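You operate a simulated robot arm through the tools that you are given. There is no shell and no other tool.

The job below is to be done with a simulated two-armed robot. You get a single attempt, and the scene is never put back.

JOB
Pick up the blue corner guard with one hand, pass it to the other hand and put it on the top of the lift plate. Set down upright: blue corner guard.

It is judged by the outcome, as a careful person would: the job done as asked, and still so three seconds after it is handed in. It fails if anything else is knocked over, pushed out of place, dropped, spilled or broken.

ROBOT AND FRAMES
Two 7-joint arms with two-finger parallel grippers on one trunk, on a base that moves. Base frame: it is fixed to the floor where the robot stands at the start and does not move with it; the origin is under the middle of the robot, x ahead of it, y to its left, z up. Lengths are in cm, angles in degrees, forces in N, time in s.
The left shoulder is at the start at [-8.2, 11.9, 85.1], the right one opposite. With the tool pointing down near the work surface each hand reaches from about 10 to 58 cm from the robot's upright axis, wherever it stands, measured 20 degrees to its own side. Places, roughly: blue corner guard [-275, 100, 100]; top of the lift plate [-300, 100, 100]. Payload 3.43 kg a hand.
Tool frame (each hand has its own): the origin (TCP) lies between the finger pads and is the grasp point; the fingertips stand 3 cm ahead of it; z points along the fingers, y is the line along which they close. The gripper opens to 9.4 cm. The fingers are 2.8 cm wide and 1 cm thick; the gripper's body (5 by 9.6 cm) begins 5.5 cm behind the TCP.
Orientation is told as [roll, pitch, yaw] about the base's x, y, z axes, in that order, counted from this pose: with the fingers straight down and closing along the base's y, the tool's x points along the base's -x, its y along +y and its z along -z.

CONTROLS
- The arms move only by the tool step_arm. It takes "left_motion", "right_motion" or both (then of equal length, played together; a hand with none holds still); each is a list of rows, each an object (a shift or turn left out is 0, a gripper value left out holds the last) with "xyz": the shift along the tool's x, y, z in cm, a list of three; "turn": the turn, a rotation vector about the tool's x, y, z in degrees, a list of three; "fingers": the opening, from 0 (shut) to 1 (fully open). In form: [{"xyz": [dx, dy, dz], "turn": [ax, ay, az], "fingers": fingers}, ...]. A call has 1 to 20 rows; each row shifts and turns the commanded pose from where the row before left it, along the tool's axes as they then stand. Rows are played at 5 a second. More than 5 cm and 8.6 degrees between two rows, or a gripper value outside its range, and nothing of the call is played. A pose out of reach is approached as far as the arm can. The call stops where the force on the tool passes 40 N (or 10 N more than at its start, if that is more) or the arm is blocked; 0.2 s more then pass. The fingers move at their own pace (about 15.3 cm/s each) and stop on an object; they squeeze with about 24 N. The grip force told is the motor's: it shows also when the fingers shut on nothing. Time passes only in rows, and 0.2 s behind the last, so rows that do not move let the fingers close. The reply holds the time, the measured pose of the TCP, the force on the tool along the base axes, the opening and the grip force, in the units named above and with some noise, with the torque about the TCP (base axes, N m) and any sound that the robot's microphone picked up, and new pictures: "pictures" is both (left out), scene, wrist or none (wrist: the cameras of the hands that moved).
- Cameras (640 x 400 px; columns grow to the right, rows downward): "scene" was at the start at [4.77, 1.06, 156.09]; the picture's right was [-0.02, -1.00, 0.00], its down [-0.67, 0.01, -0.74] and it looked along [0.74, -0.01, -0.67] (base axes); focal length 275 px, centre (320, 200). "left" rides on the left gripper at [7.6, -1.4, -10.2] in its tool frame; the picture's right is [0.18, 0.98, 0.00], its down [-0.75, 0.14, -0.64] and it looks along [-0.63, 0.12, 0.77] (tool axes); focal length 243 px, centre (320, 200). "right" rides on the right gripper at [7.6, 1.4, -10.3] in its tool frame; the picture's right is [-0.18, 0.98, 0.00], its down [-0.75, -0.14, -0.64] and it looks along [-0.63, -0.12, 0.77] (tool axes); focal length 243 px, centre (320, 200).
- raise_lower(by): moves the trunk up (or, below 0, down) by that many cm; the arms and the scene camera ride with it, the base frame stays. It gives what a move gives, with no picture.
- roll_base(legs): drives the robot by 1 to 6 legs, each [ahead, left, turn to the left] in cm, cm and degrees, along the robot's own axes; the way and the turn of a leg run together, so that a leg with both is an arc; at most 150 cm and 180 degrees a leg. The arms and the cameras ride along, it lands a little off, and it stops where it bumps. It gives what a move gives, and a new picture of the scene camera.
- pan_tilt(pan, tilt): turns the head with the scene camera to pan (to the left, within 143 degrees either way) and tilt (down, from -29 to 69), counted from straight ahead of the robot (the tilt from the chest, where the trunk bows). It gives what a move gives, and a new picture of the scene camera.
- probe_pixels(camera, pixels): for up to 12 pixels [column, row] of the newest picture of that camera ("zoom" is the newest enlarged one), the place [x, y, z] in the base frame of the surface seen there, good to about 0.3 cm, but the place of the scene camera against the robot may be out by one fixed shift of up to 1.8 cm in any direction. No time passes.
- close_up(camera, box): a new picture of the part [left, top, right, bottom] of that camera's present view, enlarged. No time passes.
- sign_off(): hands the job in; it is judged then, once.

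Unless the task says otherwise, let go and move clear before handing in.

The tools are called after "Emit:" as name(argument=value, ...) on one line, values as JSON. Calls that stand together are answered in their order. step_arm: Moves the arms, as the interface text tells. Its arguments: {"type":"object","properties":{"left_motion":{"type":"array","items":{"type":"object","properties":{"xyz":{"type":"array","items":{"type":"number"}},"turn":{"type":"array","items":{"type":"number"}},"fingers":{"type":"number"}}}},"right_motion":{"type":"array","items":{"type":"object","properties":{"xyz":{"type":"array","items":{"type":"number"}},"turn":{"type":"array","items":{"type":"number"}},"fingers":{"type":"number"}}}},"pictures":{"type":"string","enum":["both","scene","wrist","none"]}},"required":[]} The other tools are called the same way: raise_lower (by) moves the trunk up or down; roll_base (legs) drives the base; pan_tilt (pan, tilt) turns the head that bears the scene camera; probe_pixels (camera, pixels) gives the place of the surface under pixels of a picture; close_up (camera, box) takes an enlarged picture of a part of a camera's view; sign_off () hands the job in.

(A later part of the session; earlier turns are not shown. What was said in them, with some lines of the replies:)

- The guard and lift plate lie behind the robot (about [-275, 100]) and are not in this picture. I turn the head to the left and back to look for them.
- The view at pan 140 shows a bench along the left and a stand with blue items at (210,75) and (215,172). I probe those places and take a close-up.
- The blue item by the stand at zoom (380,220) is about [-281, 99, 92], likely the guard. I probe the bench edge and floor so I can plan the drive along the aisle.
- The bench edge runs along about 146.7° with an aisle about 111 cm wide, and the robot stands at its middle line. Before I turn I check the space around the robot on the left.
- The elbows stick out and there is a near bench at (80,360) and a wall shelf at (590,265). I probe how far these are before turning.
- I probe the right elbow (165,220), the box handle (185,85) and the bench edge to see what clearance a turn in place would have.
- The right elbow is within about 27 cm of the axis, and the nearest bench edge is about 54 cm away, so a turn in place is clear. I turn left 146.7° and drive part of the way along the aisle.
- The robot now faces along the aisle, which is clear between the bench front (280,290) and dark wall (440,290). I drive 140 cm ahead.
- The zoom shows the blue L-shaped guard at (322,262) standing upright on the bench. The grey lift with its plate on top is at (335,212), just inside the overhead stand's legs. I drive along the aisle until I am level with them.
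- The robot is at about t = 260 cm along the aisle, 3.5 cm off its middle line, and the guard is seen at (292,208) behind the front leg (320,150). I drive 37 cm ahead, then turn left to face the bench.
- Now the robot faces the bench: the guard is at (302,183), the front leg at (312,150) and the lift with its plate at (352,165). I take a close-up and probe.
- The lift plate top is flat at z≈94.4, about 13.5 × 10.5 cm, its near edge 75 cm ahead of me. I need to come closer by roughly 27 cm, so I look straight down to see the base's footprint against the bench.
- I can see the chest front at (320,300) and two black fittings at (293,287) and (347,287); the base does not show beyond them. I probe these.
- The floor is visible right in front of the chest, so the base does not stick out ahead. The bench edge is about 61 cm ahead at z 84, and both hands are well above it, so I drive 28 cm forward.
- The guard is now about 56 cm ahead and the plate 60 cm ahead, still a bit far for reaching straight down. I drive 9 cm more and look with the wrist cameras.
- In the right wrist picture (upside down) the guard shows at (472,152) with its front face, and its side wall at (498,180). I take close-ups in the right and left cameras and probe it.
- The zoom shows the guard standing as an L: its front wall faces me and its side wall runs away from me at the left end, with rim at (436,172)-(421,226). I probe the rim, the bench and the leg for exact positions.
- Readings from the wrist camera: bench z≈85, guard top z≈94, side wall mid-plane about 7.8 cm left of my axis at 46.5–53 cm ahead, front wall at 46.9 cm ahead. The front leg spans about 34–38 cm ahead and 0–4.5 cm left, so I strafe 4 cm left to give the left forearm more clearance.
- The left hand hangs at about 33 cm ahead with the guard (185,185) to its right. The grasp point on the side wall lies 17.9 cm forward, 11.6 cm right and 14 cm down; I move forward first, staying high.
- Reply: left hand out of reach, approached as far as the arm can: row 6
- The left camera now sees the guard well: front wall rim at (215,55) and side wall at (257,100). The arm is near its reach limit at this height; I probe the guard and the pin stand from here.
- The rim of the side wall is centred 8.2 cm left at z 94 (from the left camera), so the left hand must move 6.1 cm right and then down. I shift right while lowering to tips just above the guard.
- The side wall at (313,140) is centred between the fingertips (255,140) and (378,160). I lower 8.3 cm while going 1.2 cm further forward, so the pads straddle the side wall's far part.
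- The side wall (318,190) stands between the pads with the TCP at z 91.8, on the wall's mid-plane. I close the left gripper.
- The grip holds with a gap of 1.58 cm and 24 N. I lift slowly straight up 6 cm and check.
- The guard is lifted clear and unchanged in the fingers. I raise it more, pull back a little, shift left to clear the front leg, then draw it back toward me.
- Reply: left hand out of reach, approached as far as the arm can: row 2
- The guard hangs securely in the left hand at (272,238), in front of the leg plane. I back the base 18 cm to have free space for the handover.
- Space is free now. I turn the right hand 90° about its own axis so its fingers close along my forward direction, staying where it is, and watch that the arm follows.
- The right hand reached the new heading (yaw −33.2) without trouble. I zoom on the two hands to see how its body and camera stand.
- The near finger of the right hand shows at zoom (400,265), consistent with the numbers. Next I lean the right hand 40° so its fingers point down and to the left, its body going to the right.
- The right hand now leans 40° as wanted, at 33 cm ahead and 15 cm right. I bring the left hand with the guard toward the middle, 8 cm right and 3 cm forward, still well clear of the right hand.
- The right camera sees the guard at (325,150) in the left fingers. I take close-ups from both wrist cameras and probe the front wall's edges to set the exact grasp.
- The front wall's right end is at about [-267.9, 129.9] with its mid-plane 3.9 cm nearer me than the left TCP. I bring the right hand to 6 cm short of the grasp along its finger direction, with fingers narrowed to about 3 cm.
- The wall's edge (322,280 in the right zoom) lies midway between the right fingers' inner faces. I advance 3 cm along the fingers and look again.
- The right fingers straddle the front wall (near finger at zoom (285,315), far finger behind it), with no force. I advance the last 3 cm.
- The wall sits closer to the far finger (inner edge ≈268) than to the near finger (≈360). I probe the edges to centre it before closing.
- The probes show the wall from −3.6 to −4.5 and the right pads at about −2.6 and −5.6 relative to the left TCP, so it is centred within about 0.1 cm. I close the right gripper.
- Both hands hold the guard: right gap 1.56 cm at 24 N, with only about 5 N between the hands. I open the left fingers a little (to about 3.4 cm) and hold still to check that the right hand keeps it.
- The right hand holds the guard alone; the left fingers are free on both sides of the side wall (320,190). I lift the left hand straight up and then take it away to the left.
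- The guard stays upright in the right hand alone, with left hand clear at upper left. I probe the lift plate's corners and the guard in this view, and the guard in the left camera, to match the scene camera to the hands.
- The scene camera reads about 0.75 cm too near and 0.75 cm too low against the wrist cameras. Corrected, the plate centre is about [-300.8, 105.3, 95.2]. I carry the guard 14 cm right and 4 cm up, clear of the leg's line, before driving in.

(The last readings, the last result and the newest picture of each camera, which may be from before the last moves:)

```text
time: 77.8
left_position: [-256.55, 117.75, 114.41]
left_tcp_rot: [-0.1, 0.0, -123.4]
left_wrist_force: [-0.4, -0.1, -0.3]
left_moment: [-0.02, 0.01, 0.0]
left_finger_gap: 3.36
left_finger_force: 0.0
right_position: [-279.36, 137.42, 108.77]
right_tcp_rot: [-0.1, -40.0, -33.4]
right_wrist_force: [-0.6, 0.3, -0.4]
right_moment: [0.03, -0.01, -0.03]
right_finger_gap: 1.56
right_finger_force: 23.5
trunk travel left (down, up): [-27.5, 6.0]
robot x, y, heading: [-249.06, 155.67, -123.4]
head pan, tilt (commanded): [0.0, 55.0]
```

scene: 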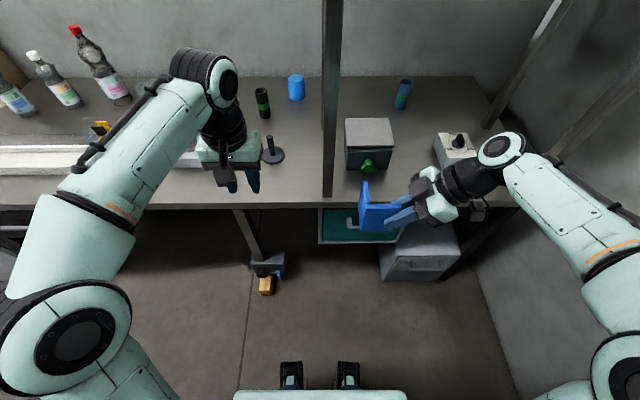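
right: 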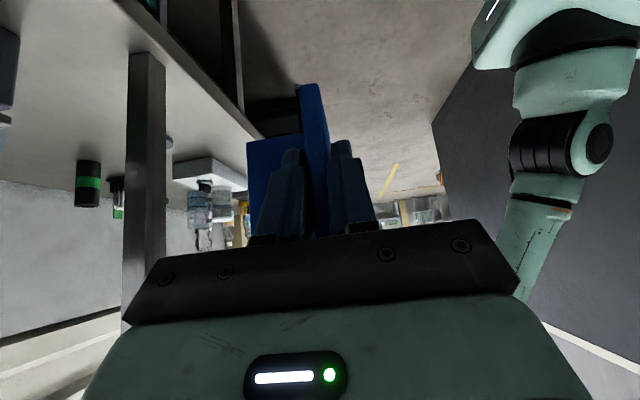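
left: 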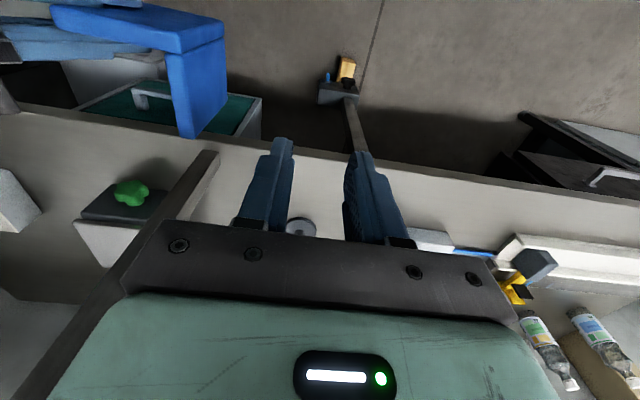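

The guard hangs level at (380,210). Before driving in I probe the right wrist and forearm and the stand's right-hand legs to check that they pass between the legs.

Emit:
probe_pixels(camera="scene", pixels=[[500, 148], [525, 145], [548, 200], [600, 230], [625, 280], [540, 30], [490, 125], [520, 190], [600, 110], [515, 80], [560, 140], [455, 150]])

Emit:
pan_tilt(pan=-20, tilt=30)

```text
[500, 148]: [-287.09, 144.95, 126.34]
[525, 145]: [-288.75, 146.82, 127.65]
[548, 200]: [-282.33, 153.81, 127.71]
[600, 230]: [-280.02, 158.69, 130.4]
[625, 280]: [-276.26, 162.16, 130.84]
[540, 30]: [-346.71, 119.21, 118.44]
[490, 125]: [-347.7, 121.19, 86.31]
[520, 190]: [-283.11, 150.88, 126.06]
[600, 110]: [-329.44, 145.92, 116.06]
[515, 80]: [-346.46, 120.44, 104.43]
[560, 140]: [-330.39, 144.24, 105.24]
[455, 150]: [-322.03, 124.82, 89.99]
```

```text
time: 78.7
left_position: [-256.49, 117.58, 114.46]
left_tcp_rot: [0.0, -0.1, -123.4]
left_wrist_force: [0.2, 0.8, 0.0]
left_moment: [0.03, -0.03, 0.01]
left_finger_gap: 3.4
left_finger_force: 0.1
right_position: [-279.23, 137.39, 108.73]
right_tcp_rot: [-0.1, -40.0, -33.3]
right_wrist_force: [-0.2, 0.1, -0.6]
right_moment: [0.04, 0.01, 0.03]
right_finger_gap: 1.56
right_finger_force: 24.4
trunk travel left (down, up): [-27.5, 6.0]
robot x, y, heading: [-249.42, 155.74, -123.1]
head pan, tilt (commanded): [-20.0, 30.0]
```

scene: 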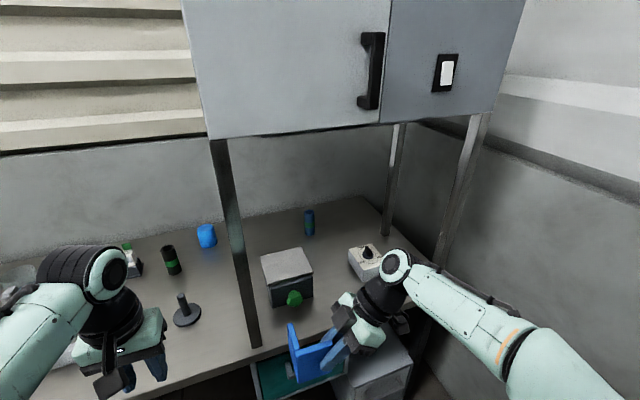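

The stand's right front leg is 62 cm to my right and the box bottom is at z≈144, while the right wrist tops out near z 128, so there is room. I strafe 4 cm right and drive 20 cm forward.

Emit:
roll_base(legs=[[0, -4, 0], [12, 0, 0]])

Emit:
pan_tilt(pan=-5, tilt=50)

```text
time: 80.6
left_position: [-266.46, 109.87, 114.5]
left_tcp_rot: [0.0, 0.0, -123.4]
left_wrist_force: [0.1, 0.0, -0.5]
left_moment: [0.01, -0.04, 0.0]
left_finger_gap: 3.37
left_finger_force: 0.0
right_position: [-289.25, 129.54, 108.81]
right_tcp_rot: [-0.1, -39.9, -33.3]
right_wrist_force: [0.4, -0.1, -0.8]
right_moment: [0.09, 0.01, 0.0]
right_finger_gap: 1.54
right_finger_force: 24.4
trunk travel left (down, up): [-27.5, 6.0]
robot x, y, heading: [-258.76, 147.64, -123.5]
head pan, tilt (commanded): [-20.0, 30.0]
```

scene: 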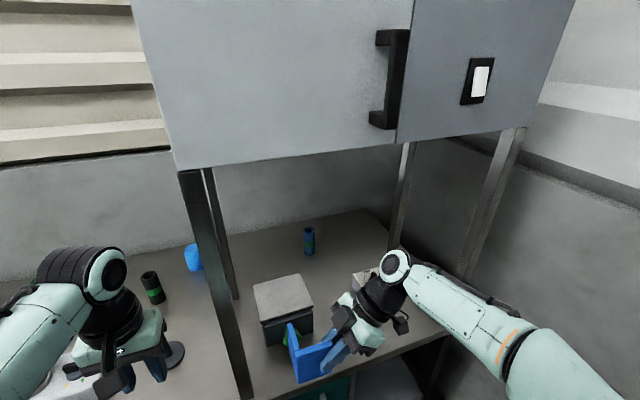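

```text
time: 81.4
left_position: [-266.55, 109.81, 114.43]
left_tcp_rot: [0.0, 0.0, -123.4]
left_wrist_force: [0.3, 0.4, 0.2]
left_moment: [0.0, 0.02, -0.04]
left_finger_gap: 3.38
left_finger_force: 0.1
right_position: [-289.28, 129.65, 108.68]
right_tcp_rot: [-0.2, -40.0, -33.3]
right_wrist_force: [-0.1, 0.9, -1.0]
right_moment: [0.01, 0.03, 0.02]
right_finger_gap: 1.59
right_finger_force: 23.9
trunk travel left (down, up): [-27.5, 6.0]
robot x, y, heading: [-259.23, 147.97, -123.4]
head pan, tilt (commanded): [-5.0, 50.0]
```

scene: 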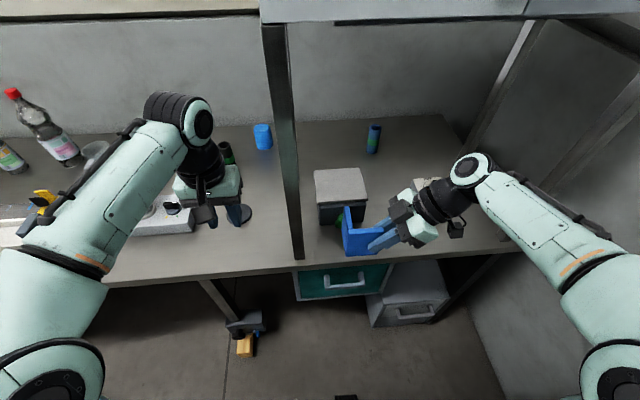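

The guard at (362,235) is in front of the lift and well above it, and the left arm is clear of the leg (285,140). I drive 10 cm further forward.

Emit:
roll_base(legs=[[10, 0, 0]])

Emit:
step_arm(right_motion=[{"xyz": [0, 0, 0]}], left_motion=[{"xyz": [0, 0, 0]}], pictures="both")

```text
time: 82.5
left_position: [-272.01, 101.63, 114.54]
left_tcp_rot: [0.0, -0.1, -123.5]
left_wrist_force: [-0.8, -0.3, 0.1]
left_moment: [0.03, 0.03, -0.01]
left_finger_gap: 3.39
left_finger_force: 0.1
right_position: [-294.75, 121.21, 108.63]
right_tcp_rot: [-0.1, -39.9, -33.2]
right_wrist_force: [0.3, 0.1, -0.9]
right_moment: [0.08, 0.03, 0.01]
right_finger_gap: 1.56
right_finger_force: 24.1
trunk travel left (down, up): [-27.5, 6.0]
robot x, y, heading: [-264.63, 139.55, -123.6]
head pan, tilt (commanded): [-5.0, 50.0]
```

scene: 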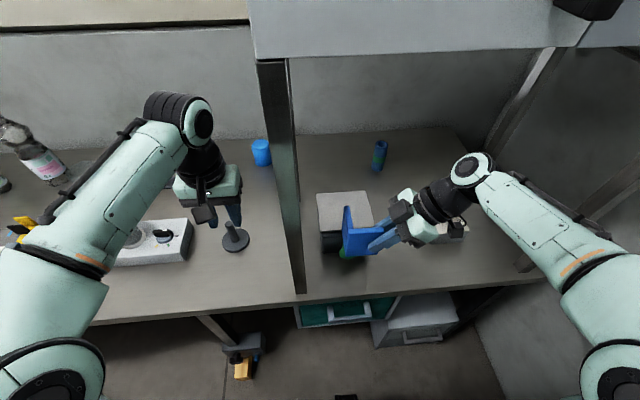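

```text
time: 82.9
left_position: [-271.92, 101.67, 114.58]
left_tcp_rot: [0.0, 0.0, -123.3]
left_wrist_force: [-0.5, -0.2, 0.7]
left_moment: [0.0, 0.01, 0.01]
left_finger_gap: 3.36
left_finger_force: 0.0
right_position: [-294.7, 121.4, 108.7]
right_tcp_rot: [-0.1, -40.0, -33.3]
right_wrist_force: [-0.8, -0.4, -2.0]
right_moment: [0.02, 0.06, 0.0]
right_finger_gap: 1.57
right_finger_force: 23.9
trunk travel left (down, up): [-27.5, 6.0]
robot x, y, heading: [-264.64, 139.35, -123.3]
head pan, tilt (commanded): [-5.0, 50.0]
```

scene: 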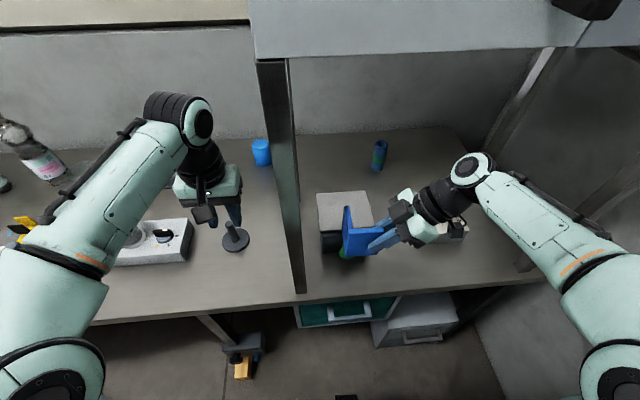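
right: 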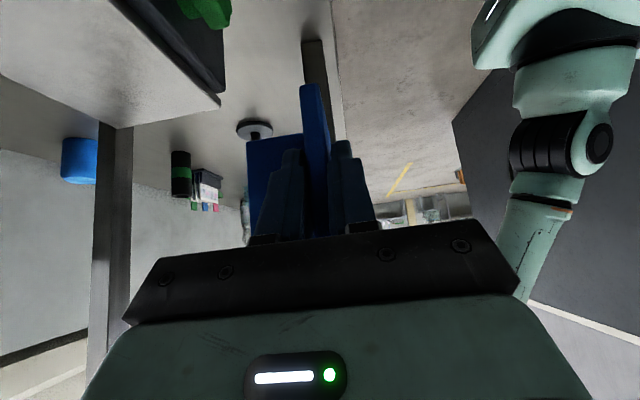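
left: 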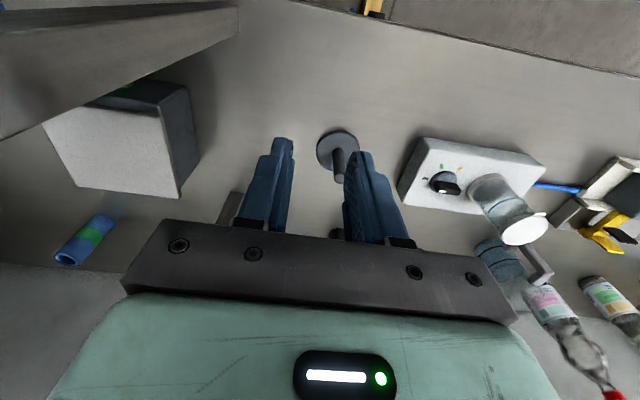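

The left camera sees the lift plate's top well (corners near (45,122), (160,110), (180,195), (75,185)), and the right camera sees its left edge. I probe both to fix the plate position.

Emit:
close_up(camera="left", box=[20, 50, 260, 230])

Emit:
probe_pixels(camera="left", pixels=[[50, 127], [155, 114], [175, 192], [80, 184], [110, 150], [160, 150], [62, 155], [130, 188], [105, 119], [130, 90]])

Emit:
probe_pixels(camera="right", pixels=[[215, 102], [120, 124], [170, 110], [160, 60], [60, 60], [20, 80], [105, 5], [150, 90], [308, 95], [325, 110], [275, 140], [252, 160]])

```text
2.22 times, centred on (140, 140) of left
```

zoom: 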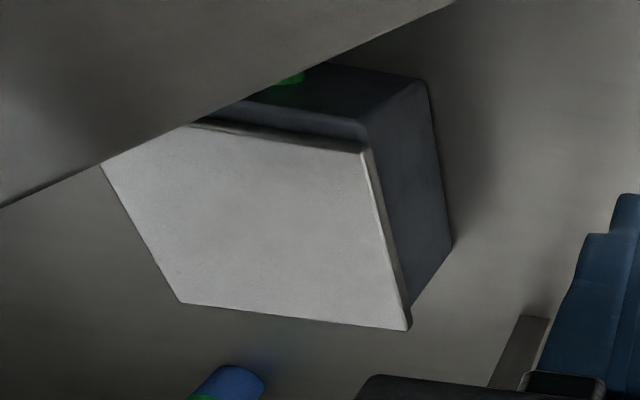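

```text
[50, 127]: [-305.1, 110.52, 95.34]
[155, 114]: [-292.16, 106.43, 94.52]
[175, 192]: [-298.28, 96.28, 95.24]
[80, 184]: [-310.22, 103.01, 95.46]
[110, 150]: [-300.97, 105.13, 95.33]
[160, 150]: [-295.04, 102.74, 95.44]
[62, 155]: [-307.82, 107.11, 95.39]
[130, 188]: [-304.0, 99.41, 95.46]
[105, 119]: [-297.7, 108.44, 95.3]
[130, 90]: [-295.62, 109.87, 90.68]
```

```text
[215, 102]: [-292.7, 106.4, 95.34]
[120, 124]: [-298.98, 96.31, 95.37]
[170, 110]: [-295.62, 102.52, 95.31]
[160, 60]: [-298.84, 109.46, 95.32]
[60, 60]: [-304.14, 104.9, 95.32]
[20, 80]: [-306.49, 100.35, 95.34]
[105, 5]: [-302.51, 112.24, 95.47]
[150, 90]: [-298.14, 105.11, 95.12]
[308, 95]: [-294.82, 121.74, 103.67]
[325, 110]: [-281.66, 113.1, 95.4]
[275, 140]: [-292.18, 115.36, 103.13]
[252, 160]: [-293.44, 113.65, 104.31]
```

The plate lies at z 95.35 with centre about [-301.2, 105.1]. The right TCP must go 14.5 cm forward so the guard's footprint is centred on it; I do that at the present height (guard bottom about 102.7).

Emit:
step_arm(right_motion=[{"xyz": [-0.05, -2, 0.05]}, {"xyz": [-0.06, -2.5, 0.05]}, {"xyz": [-0.06, -2.5, 0.05]}, {"xyz": [-0.06, -2.5, 0.05]}, {"xyz": [-0.06, -2.5, 0.05]}, {"xyz": [-0.05, -2.45, 0.03]}, {"xyz": [0, 0, 0]}], pictures="both")

Emit:
close_up(camera="scene", box=[280, 120, 480, 280])

```text
time: 84.5
left_position: [-271.82, 101.52, 114.48]
left_tcp_rot: [0.0, 0.0, -123.4]
left_wrist_force: [-0.3, 0.1, -0.1]
left_moment: [-0.01, 0.0, 0.03]
left_finger_gap: 3.37
left_finger_force: 0.0
right_position: [-302.22, 108.92, 108.87]
right_tcp_rot: [-0.1, -39.9, -33.2]
right_wrist_force: [-0.8, 0.9, -0.4]
right_moment: [0.02, 0.01, -0.03]
right_finger_gap: 1.58
right_finger_force: 23.8
trunk travel left (down, up): [-27.5, 6.0]
robot x, y, heading: [-264.42, 139.57, -123.5]
head pan, tilt (commanded): [-5.0, 50.0]
```

scene: 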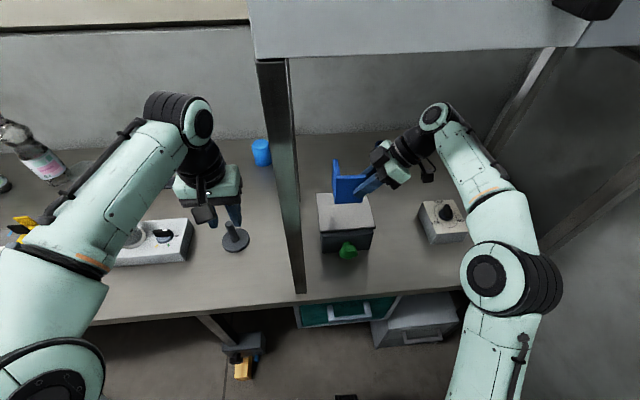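
right: 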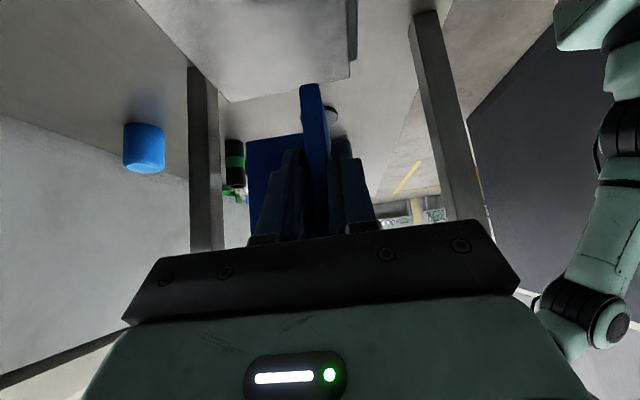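

```text
2.50 times, centred on (380, 200) of scene
```

zoom: 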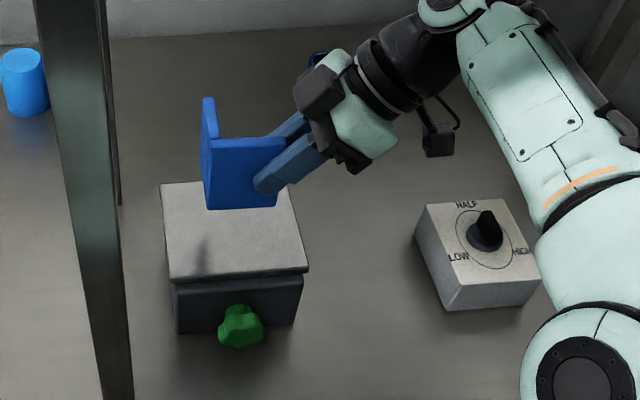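

The guard is over the plate but still about 7.5 cm above it. I check from the left wrist camera, which looks from the side.

Emit:
close_up(camera="left", box=[0, 40, 280, 230])

```text
2.11 times, centred on (140, 135) of left
```

zoom: 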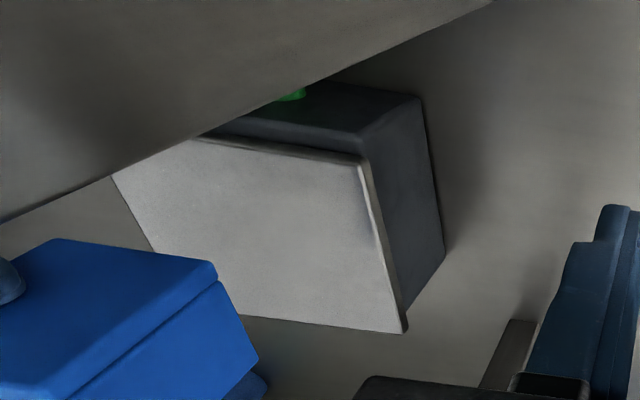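

Emit:
probe_pixels(camera="zoom", pixels=[[212, 270], [60, 245], [250, 355], [70, 390], [150, 330], [230, 340], [175, 345], [120, 260], [210, 290], [140, 305], [366, 165], [405, 325]])

```text
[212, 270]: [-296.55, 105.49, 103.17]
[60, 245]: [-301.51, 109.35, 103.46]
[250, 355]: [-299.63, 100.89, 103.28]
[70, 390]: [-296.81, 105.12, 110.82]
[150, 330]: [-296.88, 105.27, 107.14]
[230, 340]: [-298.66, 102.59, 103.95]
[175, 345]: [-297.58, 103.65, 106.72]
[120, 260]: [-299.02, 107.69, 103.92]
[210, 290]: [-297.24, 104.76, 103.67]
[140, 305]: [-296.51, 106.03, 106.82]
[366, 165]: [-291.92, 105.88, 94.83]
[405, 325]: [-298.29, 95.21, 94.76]
```

The guard's footprint lies 2.6–3.8 cm inside every plate edge. I lower 6.4 cm straight down toward the plate (bottom to about 1 cm above it).

Emit:
step_arm(right_motion=[{"xyz": [0.77, 0, 0.92]}, {"xyz": [0.9, 0, 1.07]}, {"xyz": [0.9, 0, 1.07]}, {"xyz": [0.9, 0, 1.07]}, {"xyz": [0.65, 0, 0.77]}, {"xyz": [0, 0, 0]}], pictures="both")

Emit:
close_up(camera="scene", box=[280, 120, 480, 280])

Emit:
close_up(camera="left", box=[0, 40, 280, 230])

```text
time: 85.9
left_position: [-271.91, 101.61, 114.6]
left_tcp_rot: [0.0, 0.0, -123.4]
left_wrist_force: [-0.2, -0.1, 1.0]
left_moment: [-0.01, -0.01, -0.02]
left_finger_gap: 3.39
left_finger_force: 0.1
right_position: [-302.4, 109.11, 102.32]
right_tcp_rot: [-0.1, -40.0, -33.3]
right_wrist_force: [-0.8, 0.4, -0.5]
right_moment: [0.03, 0.01, -0.05]
right_finger_gap: 1.55
right_finger_force: 24.3
trunk travel left (down, up): [-27.5, 6.0]
robot x, y, heading: [-264.38, 139.23, -123.3]
head pan, tilt (commanded): [-5.0, 50.0]
```

scene: 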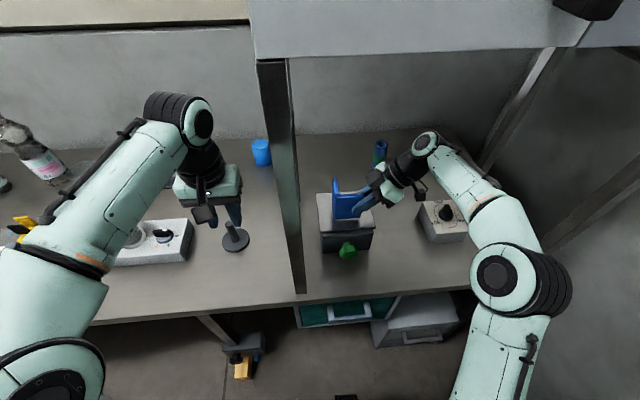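
right: 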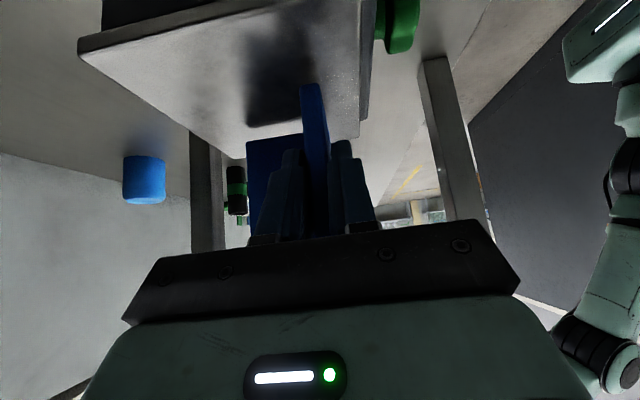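

```text
2.50 times, centred on (380, 200) of scene
```

zoom: 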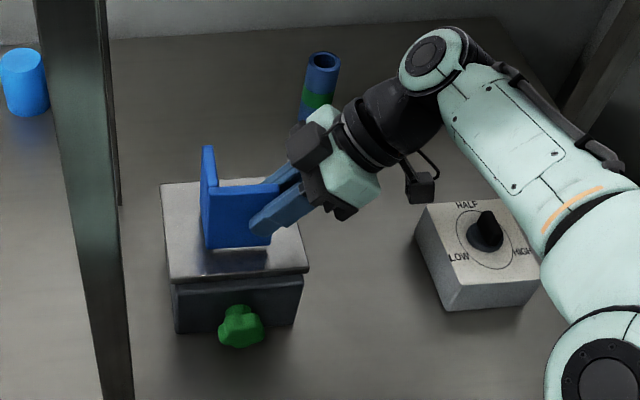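

```text
2.11 times, centred on (140, 135) of left
```

zoom: 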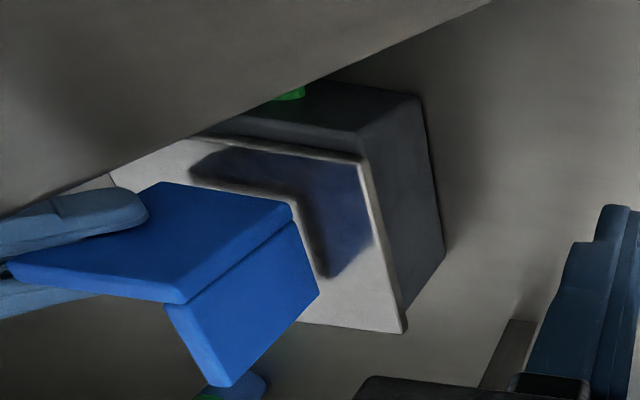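

The guard now hovers about 1 cm above the plate, upright, with its reflection visible below. I lower 0.6 cm in small steps and read the force.

Emit:
step_arm(right_motion=[{"xyz": [0.19, 0, 0.23]}, {"xyz": [0.19, 0, 0.23]}, {"xyz": [0, 0, 0]}], pictures="none")

Emit:
step_arm(right_motion=[{"xyz": [0.13, 0, 0.153]}, {"xyz": [0, 0, 0]}], pictures="none")

Emit:
close_up(camera="left", box=[0, 40, 280, 230])

```text
time: 86.7
left_position: [-271.97, 101.52, 114.5]
left_tcp_rot: [0.0, 0.0, -123.4]
left_wrist_force: [-0.1, -0.2, 0.2]
left_moment: [-0.01, -0.01, 0.04]
left_finger_gap: 3.35
left_finger_force: 0.0
right_position: [-302.28, 108.98, 101.68]
right_tcp_rot: [-0.2, -40.0, -33.2]
right_wrist_force: [-0.9, -0.9, -0.1]
right_moment: [0.02, 0.0, -0.01]
right_finger_gap: 1.54
right_finger_force: 24.1
trunk travel left (down, up): [-27.5, 6.0]
robot x, y, heading: [-264.55, 139.79, -123.5]
head pan, tilt (commanded): [-5.0, 50.0]
```

```text
time: 87.3
left_position: [-271.86, 101.56, 114.57]
left_tcp_rot: [0.0, 0.0, -123.4]
left_wrist_force: [0.2, 0.9, -0.5]
left_moment: [0.0, 0.0, 0.02]
left_finger_gap: 3.38
left_finger_force: 0.0
right_position: [-302.59, 108.98, 101.52]
right_tcp_rot: [-0.1, -40.0, -33.3]
right_wrist_force: [0.2, 0.5, 0.7]
right_moment: [-0.06, -0.03, 0.01]
right_finger_gap: 1.54
right_finger_force: 23.9
trunk travel left (down, up): [-27.5, 6.0]
robot x, y, heading: [-264.87, 139.52, -123.3]
head pan, tilt (commanded): [-5.0, 50.0]
```

```text
2.11 times, centred on (140, 135) of left
```

zoom: 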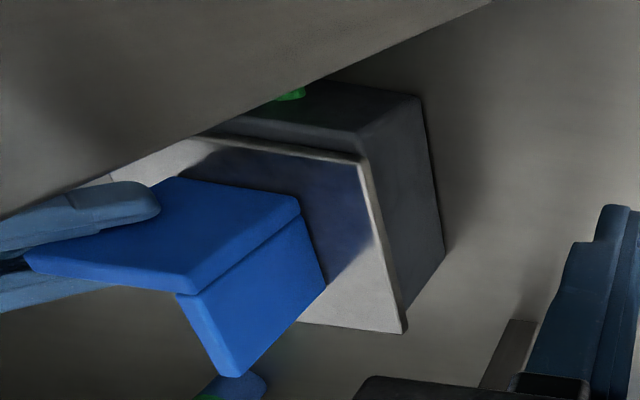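

No contact force yet; the gap in the picture at (310,220) is almost closed. I lower in 0.1 cm steps.

Emit:
step_arm(right_motion=[{"xyz": [0.064, 0, 0.077]}, {"xyz": [0, 0, 0]}], pictures="none")

Emit:
step_arm(right_motion=[{"xyz": [0.064, 0, 0.077]}, {"xyz": [0, 0, 0]}], pictures="none")

Emit:
step_arm(right_motion=[{"xyz": [0.064, 0, 0.077]}, {"xyz": [0, 0, 0]}], pictures="none")

```text
time: 87.9
left_position: [-271.81, 101.5, 114.52]
left_tcp_rot: [0.0, 0.1, -123.5]
left_wrist_force: [-0.6, 0.1, 0.1]
left_moment: [0.02, 0.0, -0.01]
left_finger_gap: 3.38
left_finger_force: 0.1
right_position: [-302.32, 108.97, 101.54]
right_tcp_rot: [-0.1, -40.2, -33.3]
right_wrist_force: [-1.3, 0.9, 3.3]
right_moment: [-0.14, -0.15, -0.05]
right_finger_gap: 1.55
right_finger_force: 23.7
trunk travel left (down, up): [-27.5, 6.0]
robot x, y, heading: [-264.33, 139.14, -123.7]
head pan, tilt (commanded): [-5.0, 50.0]
```

```text
time: 88.5
left_position: [-271.86, 101.59, 114.52]
left_tcp_rot: [0.0, -0.1, -123.5]
left_wrist_force: [-0.2, 0.3, 0.0]
left_moment: [-0.04, 0.01, 0.02]
left_finger_gap: 3.38
left_finger_force: 0.1
right_position: [-302.35, 109.02, 101.62]
right_tcp_rot: [-0.3, -40.1, -33.3]
right_wrist_force: [-3.5, 2.5, 10.9]
right_moment: [-0.32, -0.41, -0.02]
right_finger_gap: 1.55
right_finger_force: 24.5
trunk travel left (down, up): [-27.5, 6.0]
robot x, y, heading: [-264.23, 139.56, -123.3]
head pan, tilt (commanded): [-5.0, 50.0]
```

```text
time: 89.1
left_position: [-271.84, 101.75, 114.49]
left_tcp_rot: [0.1, -0.1, -123.4]
left_wrist_force: [0.1, -0.5, 0.5]
left_moment: [-0.02, -0.01, 0.02]
left_finger_gap: 3.39
left_finger_force: 0.2
right_position: [-302.33, 108.98, 101.42]
right_tcp_rot: [-0.4, -40.1, -33.2]
right_wrist_force: [-4.9, 1.2, 20.4]
right_moment: [-0.25, -0.24, -0.06]
right_finger_gap: 1.54
right_finger_force: 23.9
trunk travel left (down, up): [-27.5, 6.0]
robot x, y, heading: [-264.38, 139.44, -123.4]
head pan, tilt (commanded): [-5.0, 50.0]
```

The guard is seated: the upward force rose to 20 N. I ease up 0.15 cm to relieve the push, then open the right fingers gently.

Emit:
step_arm(right_motion=[{"xyz": [-0.096, 0, -0.115]}, {"xyz": [0, 0, 0]}], pictures="none")

```text
time: 89.7
left_position: [-271.82, 101.65, 114.48]
left_tcp_rot: [0.0, -0.1, -123.5]
left_wrist_force: [0.0, -0.1, 1.1]
left_moment: [-0.02, -0.03, 0.05]
left_finger_gap: 3.38
left_finger_force: 0.0
right_position: [-302.35, 109.12, 101.47]
right_tcp_rot: [-0.1, -40.0, -33.3]
right_wrist_force: [-5.1, 0.3, 15.8]
right_moment: [-0.24, -0.19, -0.09]
right_finger_gap: 1.55
right_finger_force: 23.8
trunk travel left (down, up): [-27.5, 6.0]
robot x, y, heading: [-264.23, 139.85, -123.4]
head pan, tilt (commanded): [-5.0, 50.0]
```

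Still 16 N of push remains, so I ease up another 0.12 cm.

Emit:
step_arm(right_motion=[{"xyz": [-0.077, 0, -0.092]}, {"xyz": [0, 0, 0]}], pictures="none")

```text
time: 90.3
left_position: [-271.89, 101.5, 114.5]
left_tcp_rot: [0.0, 0.0, -123.4]
left_wrist_force: [0.0, -0.1, -0.2]
left_moment: [0.01, -0.01, 0.01]
left_finger_gap: 3.39
left_finger_force: 0.0
right_position: [-302.17, 108.97, 101.45]
right_tcp_rot: [0.0, -40.0, -33.4]
right_wrist_force: [-2.7, -0.9, 9.0]
right_moment: [-0.19, -0.08, -0.1]
right_finger_gap: 1.57
right_finger_force: 23.9
trunk travel left (down, up): [-27.5, 6.0]
robot x, y, heading: [-264.4, 139.7, -123.2]
head pan, tilt (commanded): [-5.0, 50.0]
```

The push is down to 9 N. One more small easing of 0.07 cm, then I open the fingers in stages.

Emit:
step_arm(right_motion=[{"xyz": [-0.045, 0, -0.054]}, {"xyz": [0, 0, 0]}, {"fingers": 0.2}, {"fingers": 0.28}, {"fingers": 0.38}, {"fingers": 0.38}, {"fingers": 0.38}], pictures="both")

Emit:
close_up(camera="scene", box=[280, 120, 480, 280])

Emit:
close_up(camera="left", box=[0, 40, 280, 230])

Emit:
close_up(camera="right", box=[230, 50, 420, 250])

```text
time: 91.9
left_position: [-272.04, 101.57, 114.61]
left_tcp_rot: [0.0, 0.0, -123.4]
left_wrist_force: [0.0, -0.1, -0.2]
left_moment: [0.02, 0.01, -0.03]
left_finger_gap: 3.36
left_finger_force: 0.1
right_position: [-302.28, 109.02, 101.56]
right_tcp_rot: [-0.1, -40.1, -33.3]
right_wrist_force: [-0.2, 0.1, -0.3]
right_moment: [-0.01, 0.0, 0.02]
right_finger_gap: 3.58
right_finger_force: 0.1
trunk travel left (down, up): [-27.5, 6.0]
robot x, y, heading: [-264.2, 139.37, -123.6]
head pan, tilt (commanded): [-5.0, 50.0]
```

scene: 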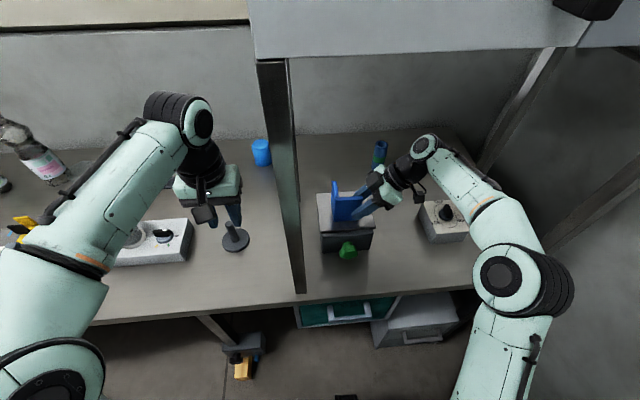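
right: 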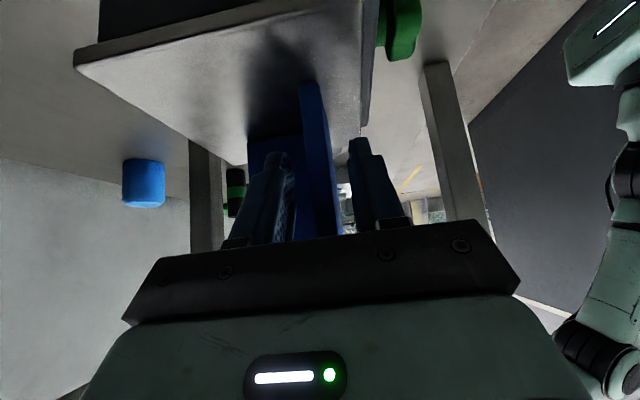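

```text
2.50 times, centred on (380, 200) of scene
```

zoom: 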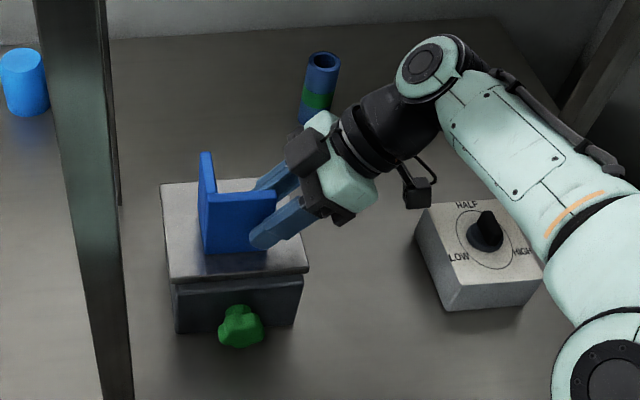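

```text
2.11 times, centred on (140, 135) of left
```

zoom: 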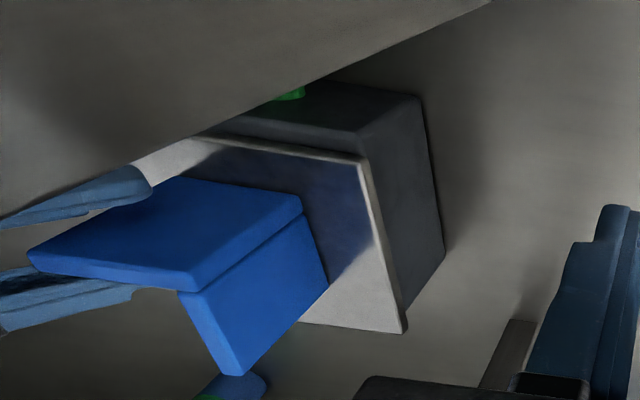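

```text
2.00 times, centred on (325, 150) of right
```

zoom: 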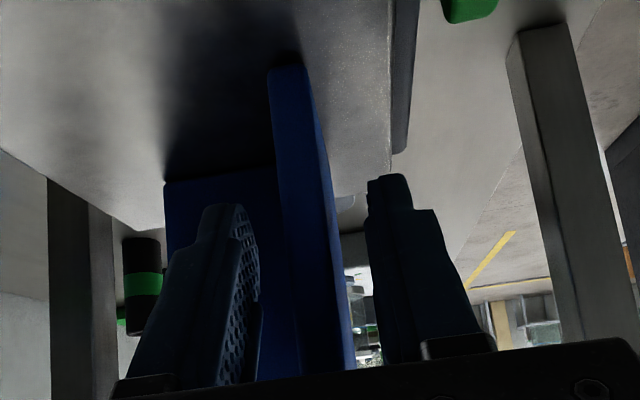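

The fingers are open on both sides of the wall and the guard stands on the plate by itself, force back to zero. I withdraw the right hand back along its fingers (up and to the right).

Emit:
step_arm(right_motion=[{"xyz": [0, 0, -0.7]}, {"xyz": [0, 0, -1]}, {"xyz": [0, 0, -1.5]}, {"xyz": [0, 0, -1.5]}, {"xyz": [0, 0, -2]}, {"xyz": [0, 0, -2]}, {"xyz": [0, 0, 0]}], pictures="both")

Emit:
close_up(camera="scene", box=[280, 120, 480, 280])

Emit:
close_up(camera="left", box=[0, 40, 280, 230])

```text
time: 93.5
left_position: [-271.99, 101.61, 114.5]
left_tcp_rot: [0.0, 0.0, -123.3]
left_wrist_force: [1.0, -0.5, 0.2]
left_moment: [0.04, 0.01, 0.02]
left_finger_gap: 3.39
left_finger_force: 0.1
right_position: [-306.77, 112.04, 108.39]
right_tcp_rot: [0.0, -40.0, -33.3]
right_wrist_force: [0.6, 1.1, 0.0]
right_moment: [0.02, -0.02, -0.01]
right_finger_gap: 3.56
right_finger_force: 0.0
trunk travel left (down, up): [-27.5, 6.0]
robot x, y, heading: [-264.47, 139.49, -123.6]
head pan, tilt (commanded): [-5.0, 50.0]
```

scene: 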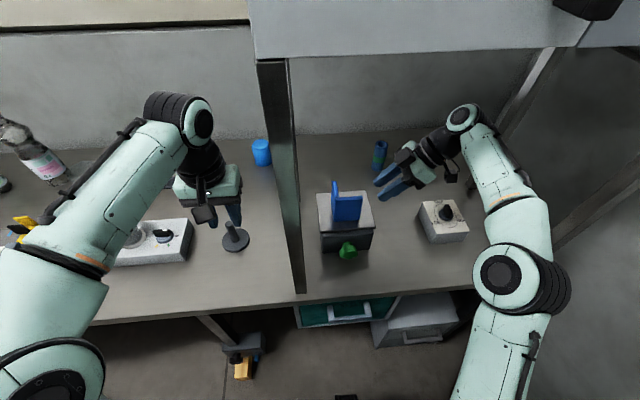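
right: 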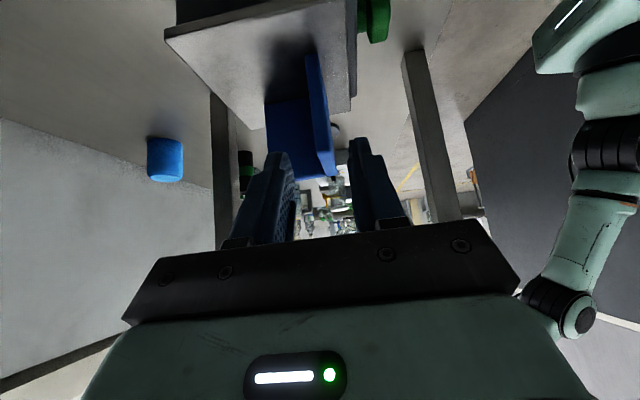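

```text
2.50 times, centred on (380, 200) of scene
```

zoom: 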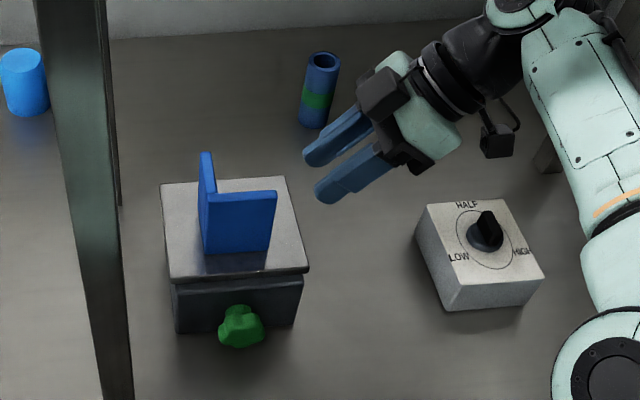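

```text
2.11 times, centred on (140, 135) of left
```

zoom: 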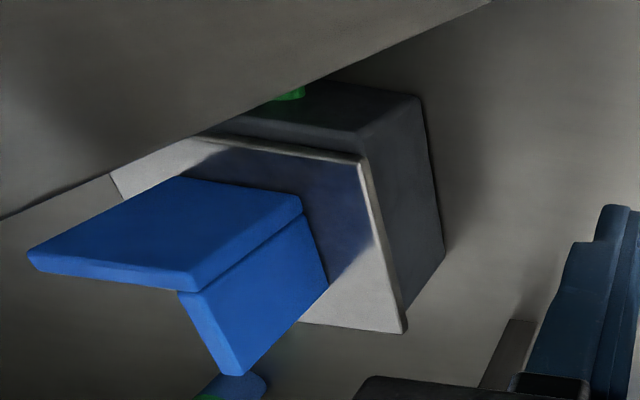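

The guard stands upright on the plate (zoom (238,215)) and nothing else has moved. I move the right hand further clear, a bit more up and right and then back toward me, and check again.

Emit:
step_arm(right_motion=[{"xyz": [0, 0, -1.5]}, {"xyz": [0, 0, -1.5]}, {"xyz": [0, 2, 0]}, {"xyz": [0, 2.5, 0]}, {"xyz": [0, 2.5, 0]}, {"xyz": [0, 2.5, 0]}, {"xyz": [0, 2.5, 0]}, {"xyz": [0, 2, 0]}, {"xyz": [0, 0, 0]}], pictures="scene")

Emit:
close_up(camera="scene", box=[280, 120, 480, 280])

Emit:
probe_pixels(camera="zoom", pixels=[[240, 192], [240, 245], [206, 160], [210, 200], [265, 195], [262, 245], [180, 250], [290, 255], [240, 225], [207, 245]])

```text
time: 95.5
left_position: [-271.79, 101.53, 114.47]
left_tcp_rot: [0.0, 0.0, -123.5]
left_wrist_force: [0.0, -0.8, 0.5]
left_moment: [0.0, 0.04, 0.03]
left_finger_gap: 3.38
left_finger_force: 0.1
right_position: [-300.79, 124.65, 110.49]
right_tcp_rot: [-0.1, -40.1, -33.3]
right_wrist_force: [-1.0, -1.0, 0.6]
right_moment: [0.02, -0.01, -0.01]
right_finger_gap: 3.52
right_finger_force: 0.1
trunk travel left (down, up): [-27.5, 6.0]
robot x, y, heading: [-264.53, 139.64, -123.2]
head pan, tilt (commanded): [-5.0, 50.0]
```

scene: 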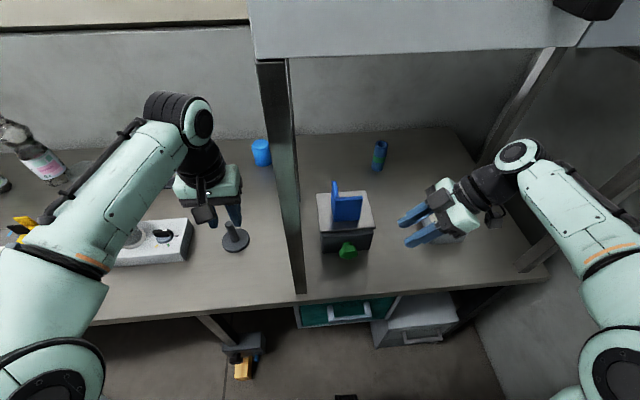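

```text
2.50 times, centred on (380, 200) of scene
```

zoom: 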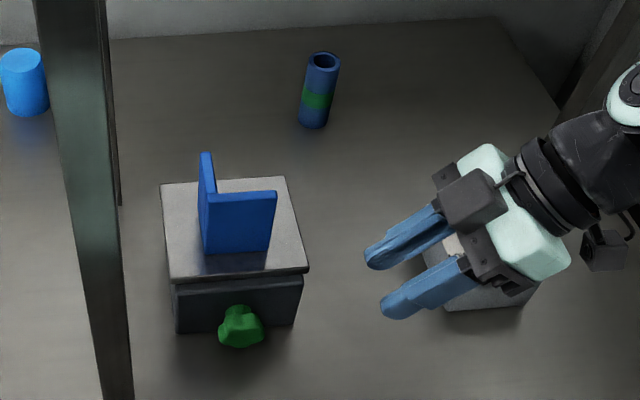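

```text
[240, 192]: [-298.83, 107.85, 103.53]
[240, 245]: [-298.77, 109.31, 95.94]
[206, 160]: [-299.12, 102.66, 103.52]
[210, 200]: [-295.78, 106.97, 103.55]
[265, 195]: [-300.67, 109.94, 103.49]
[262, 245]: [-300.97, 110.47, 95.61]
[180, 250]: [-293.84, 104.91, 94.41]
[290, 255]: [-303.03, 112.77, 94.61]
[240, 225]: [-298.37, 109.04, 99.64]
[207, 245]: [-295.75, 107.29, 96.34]
```

The guard stands upright and level on the lift plate: its top reads 103.5 along both walls in the scene camera. Both hands are empty and clear, and the other objects stand where they were, so I hand the job in.

Emit:
sign_off()

```text
The job is handed in.
```

The blue corner guard is standing upright on top of the lift plate, a little over 2.5 cm inside the plate's nearest edge.

The left hand picked it up from the bench, the right hand took it over by the other wall, and the right hand set it down and let go. In the last pictures before I handed in, the guard was level with nothing touching it. Both hands were clear, and I saw nothing else knocked or moved.
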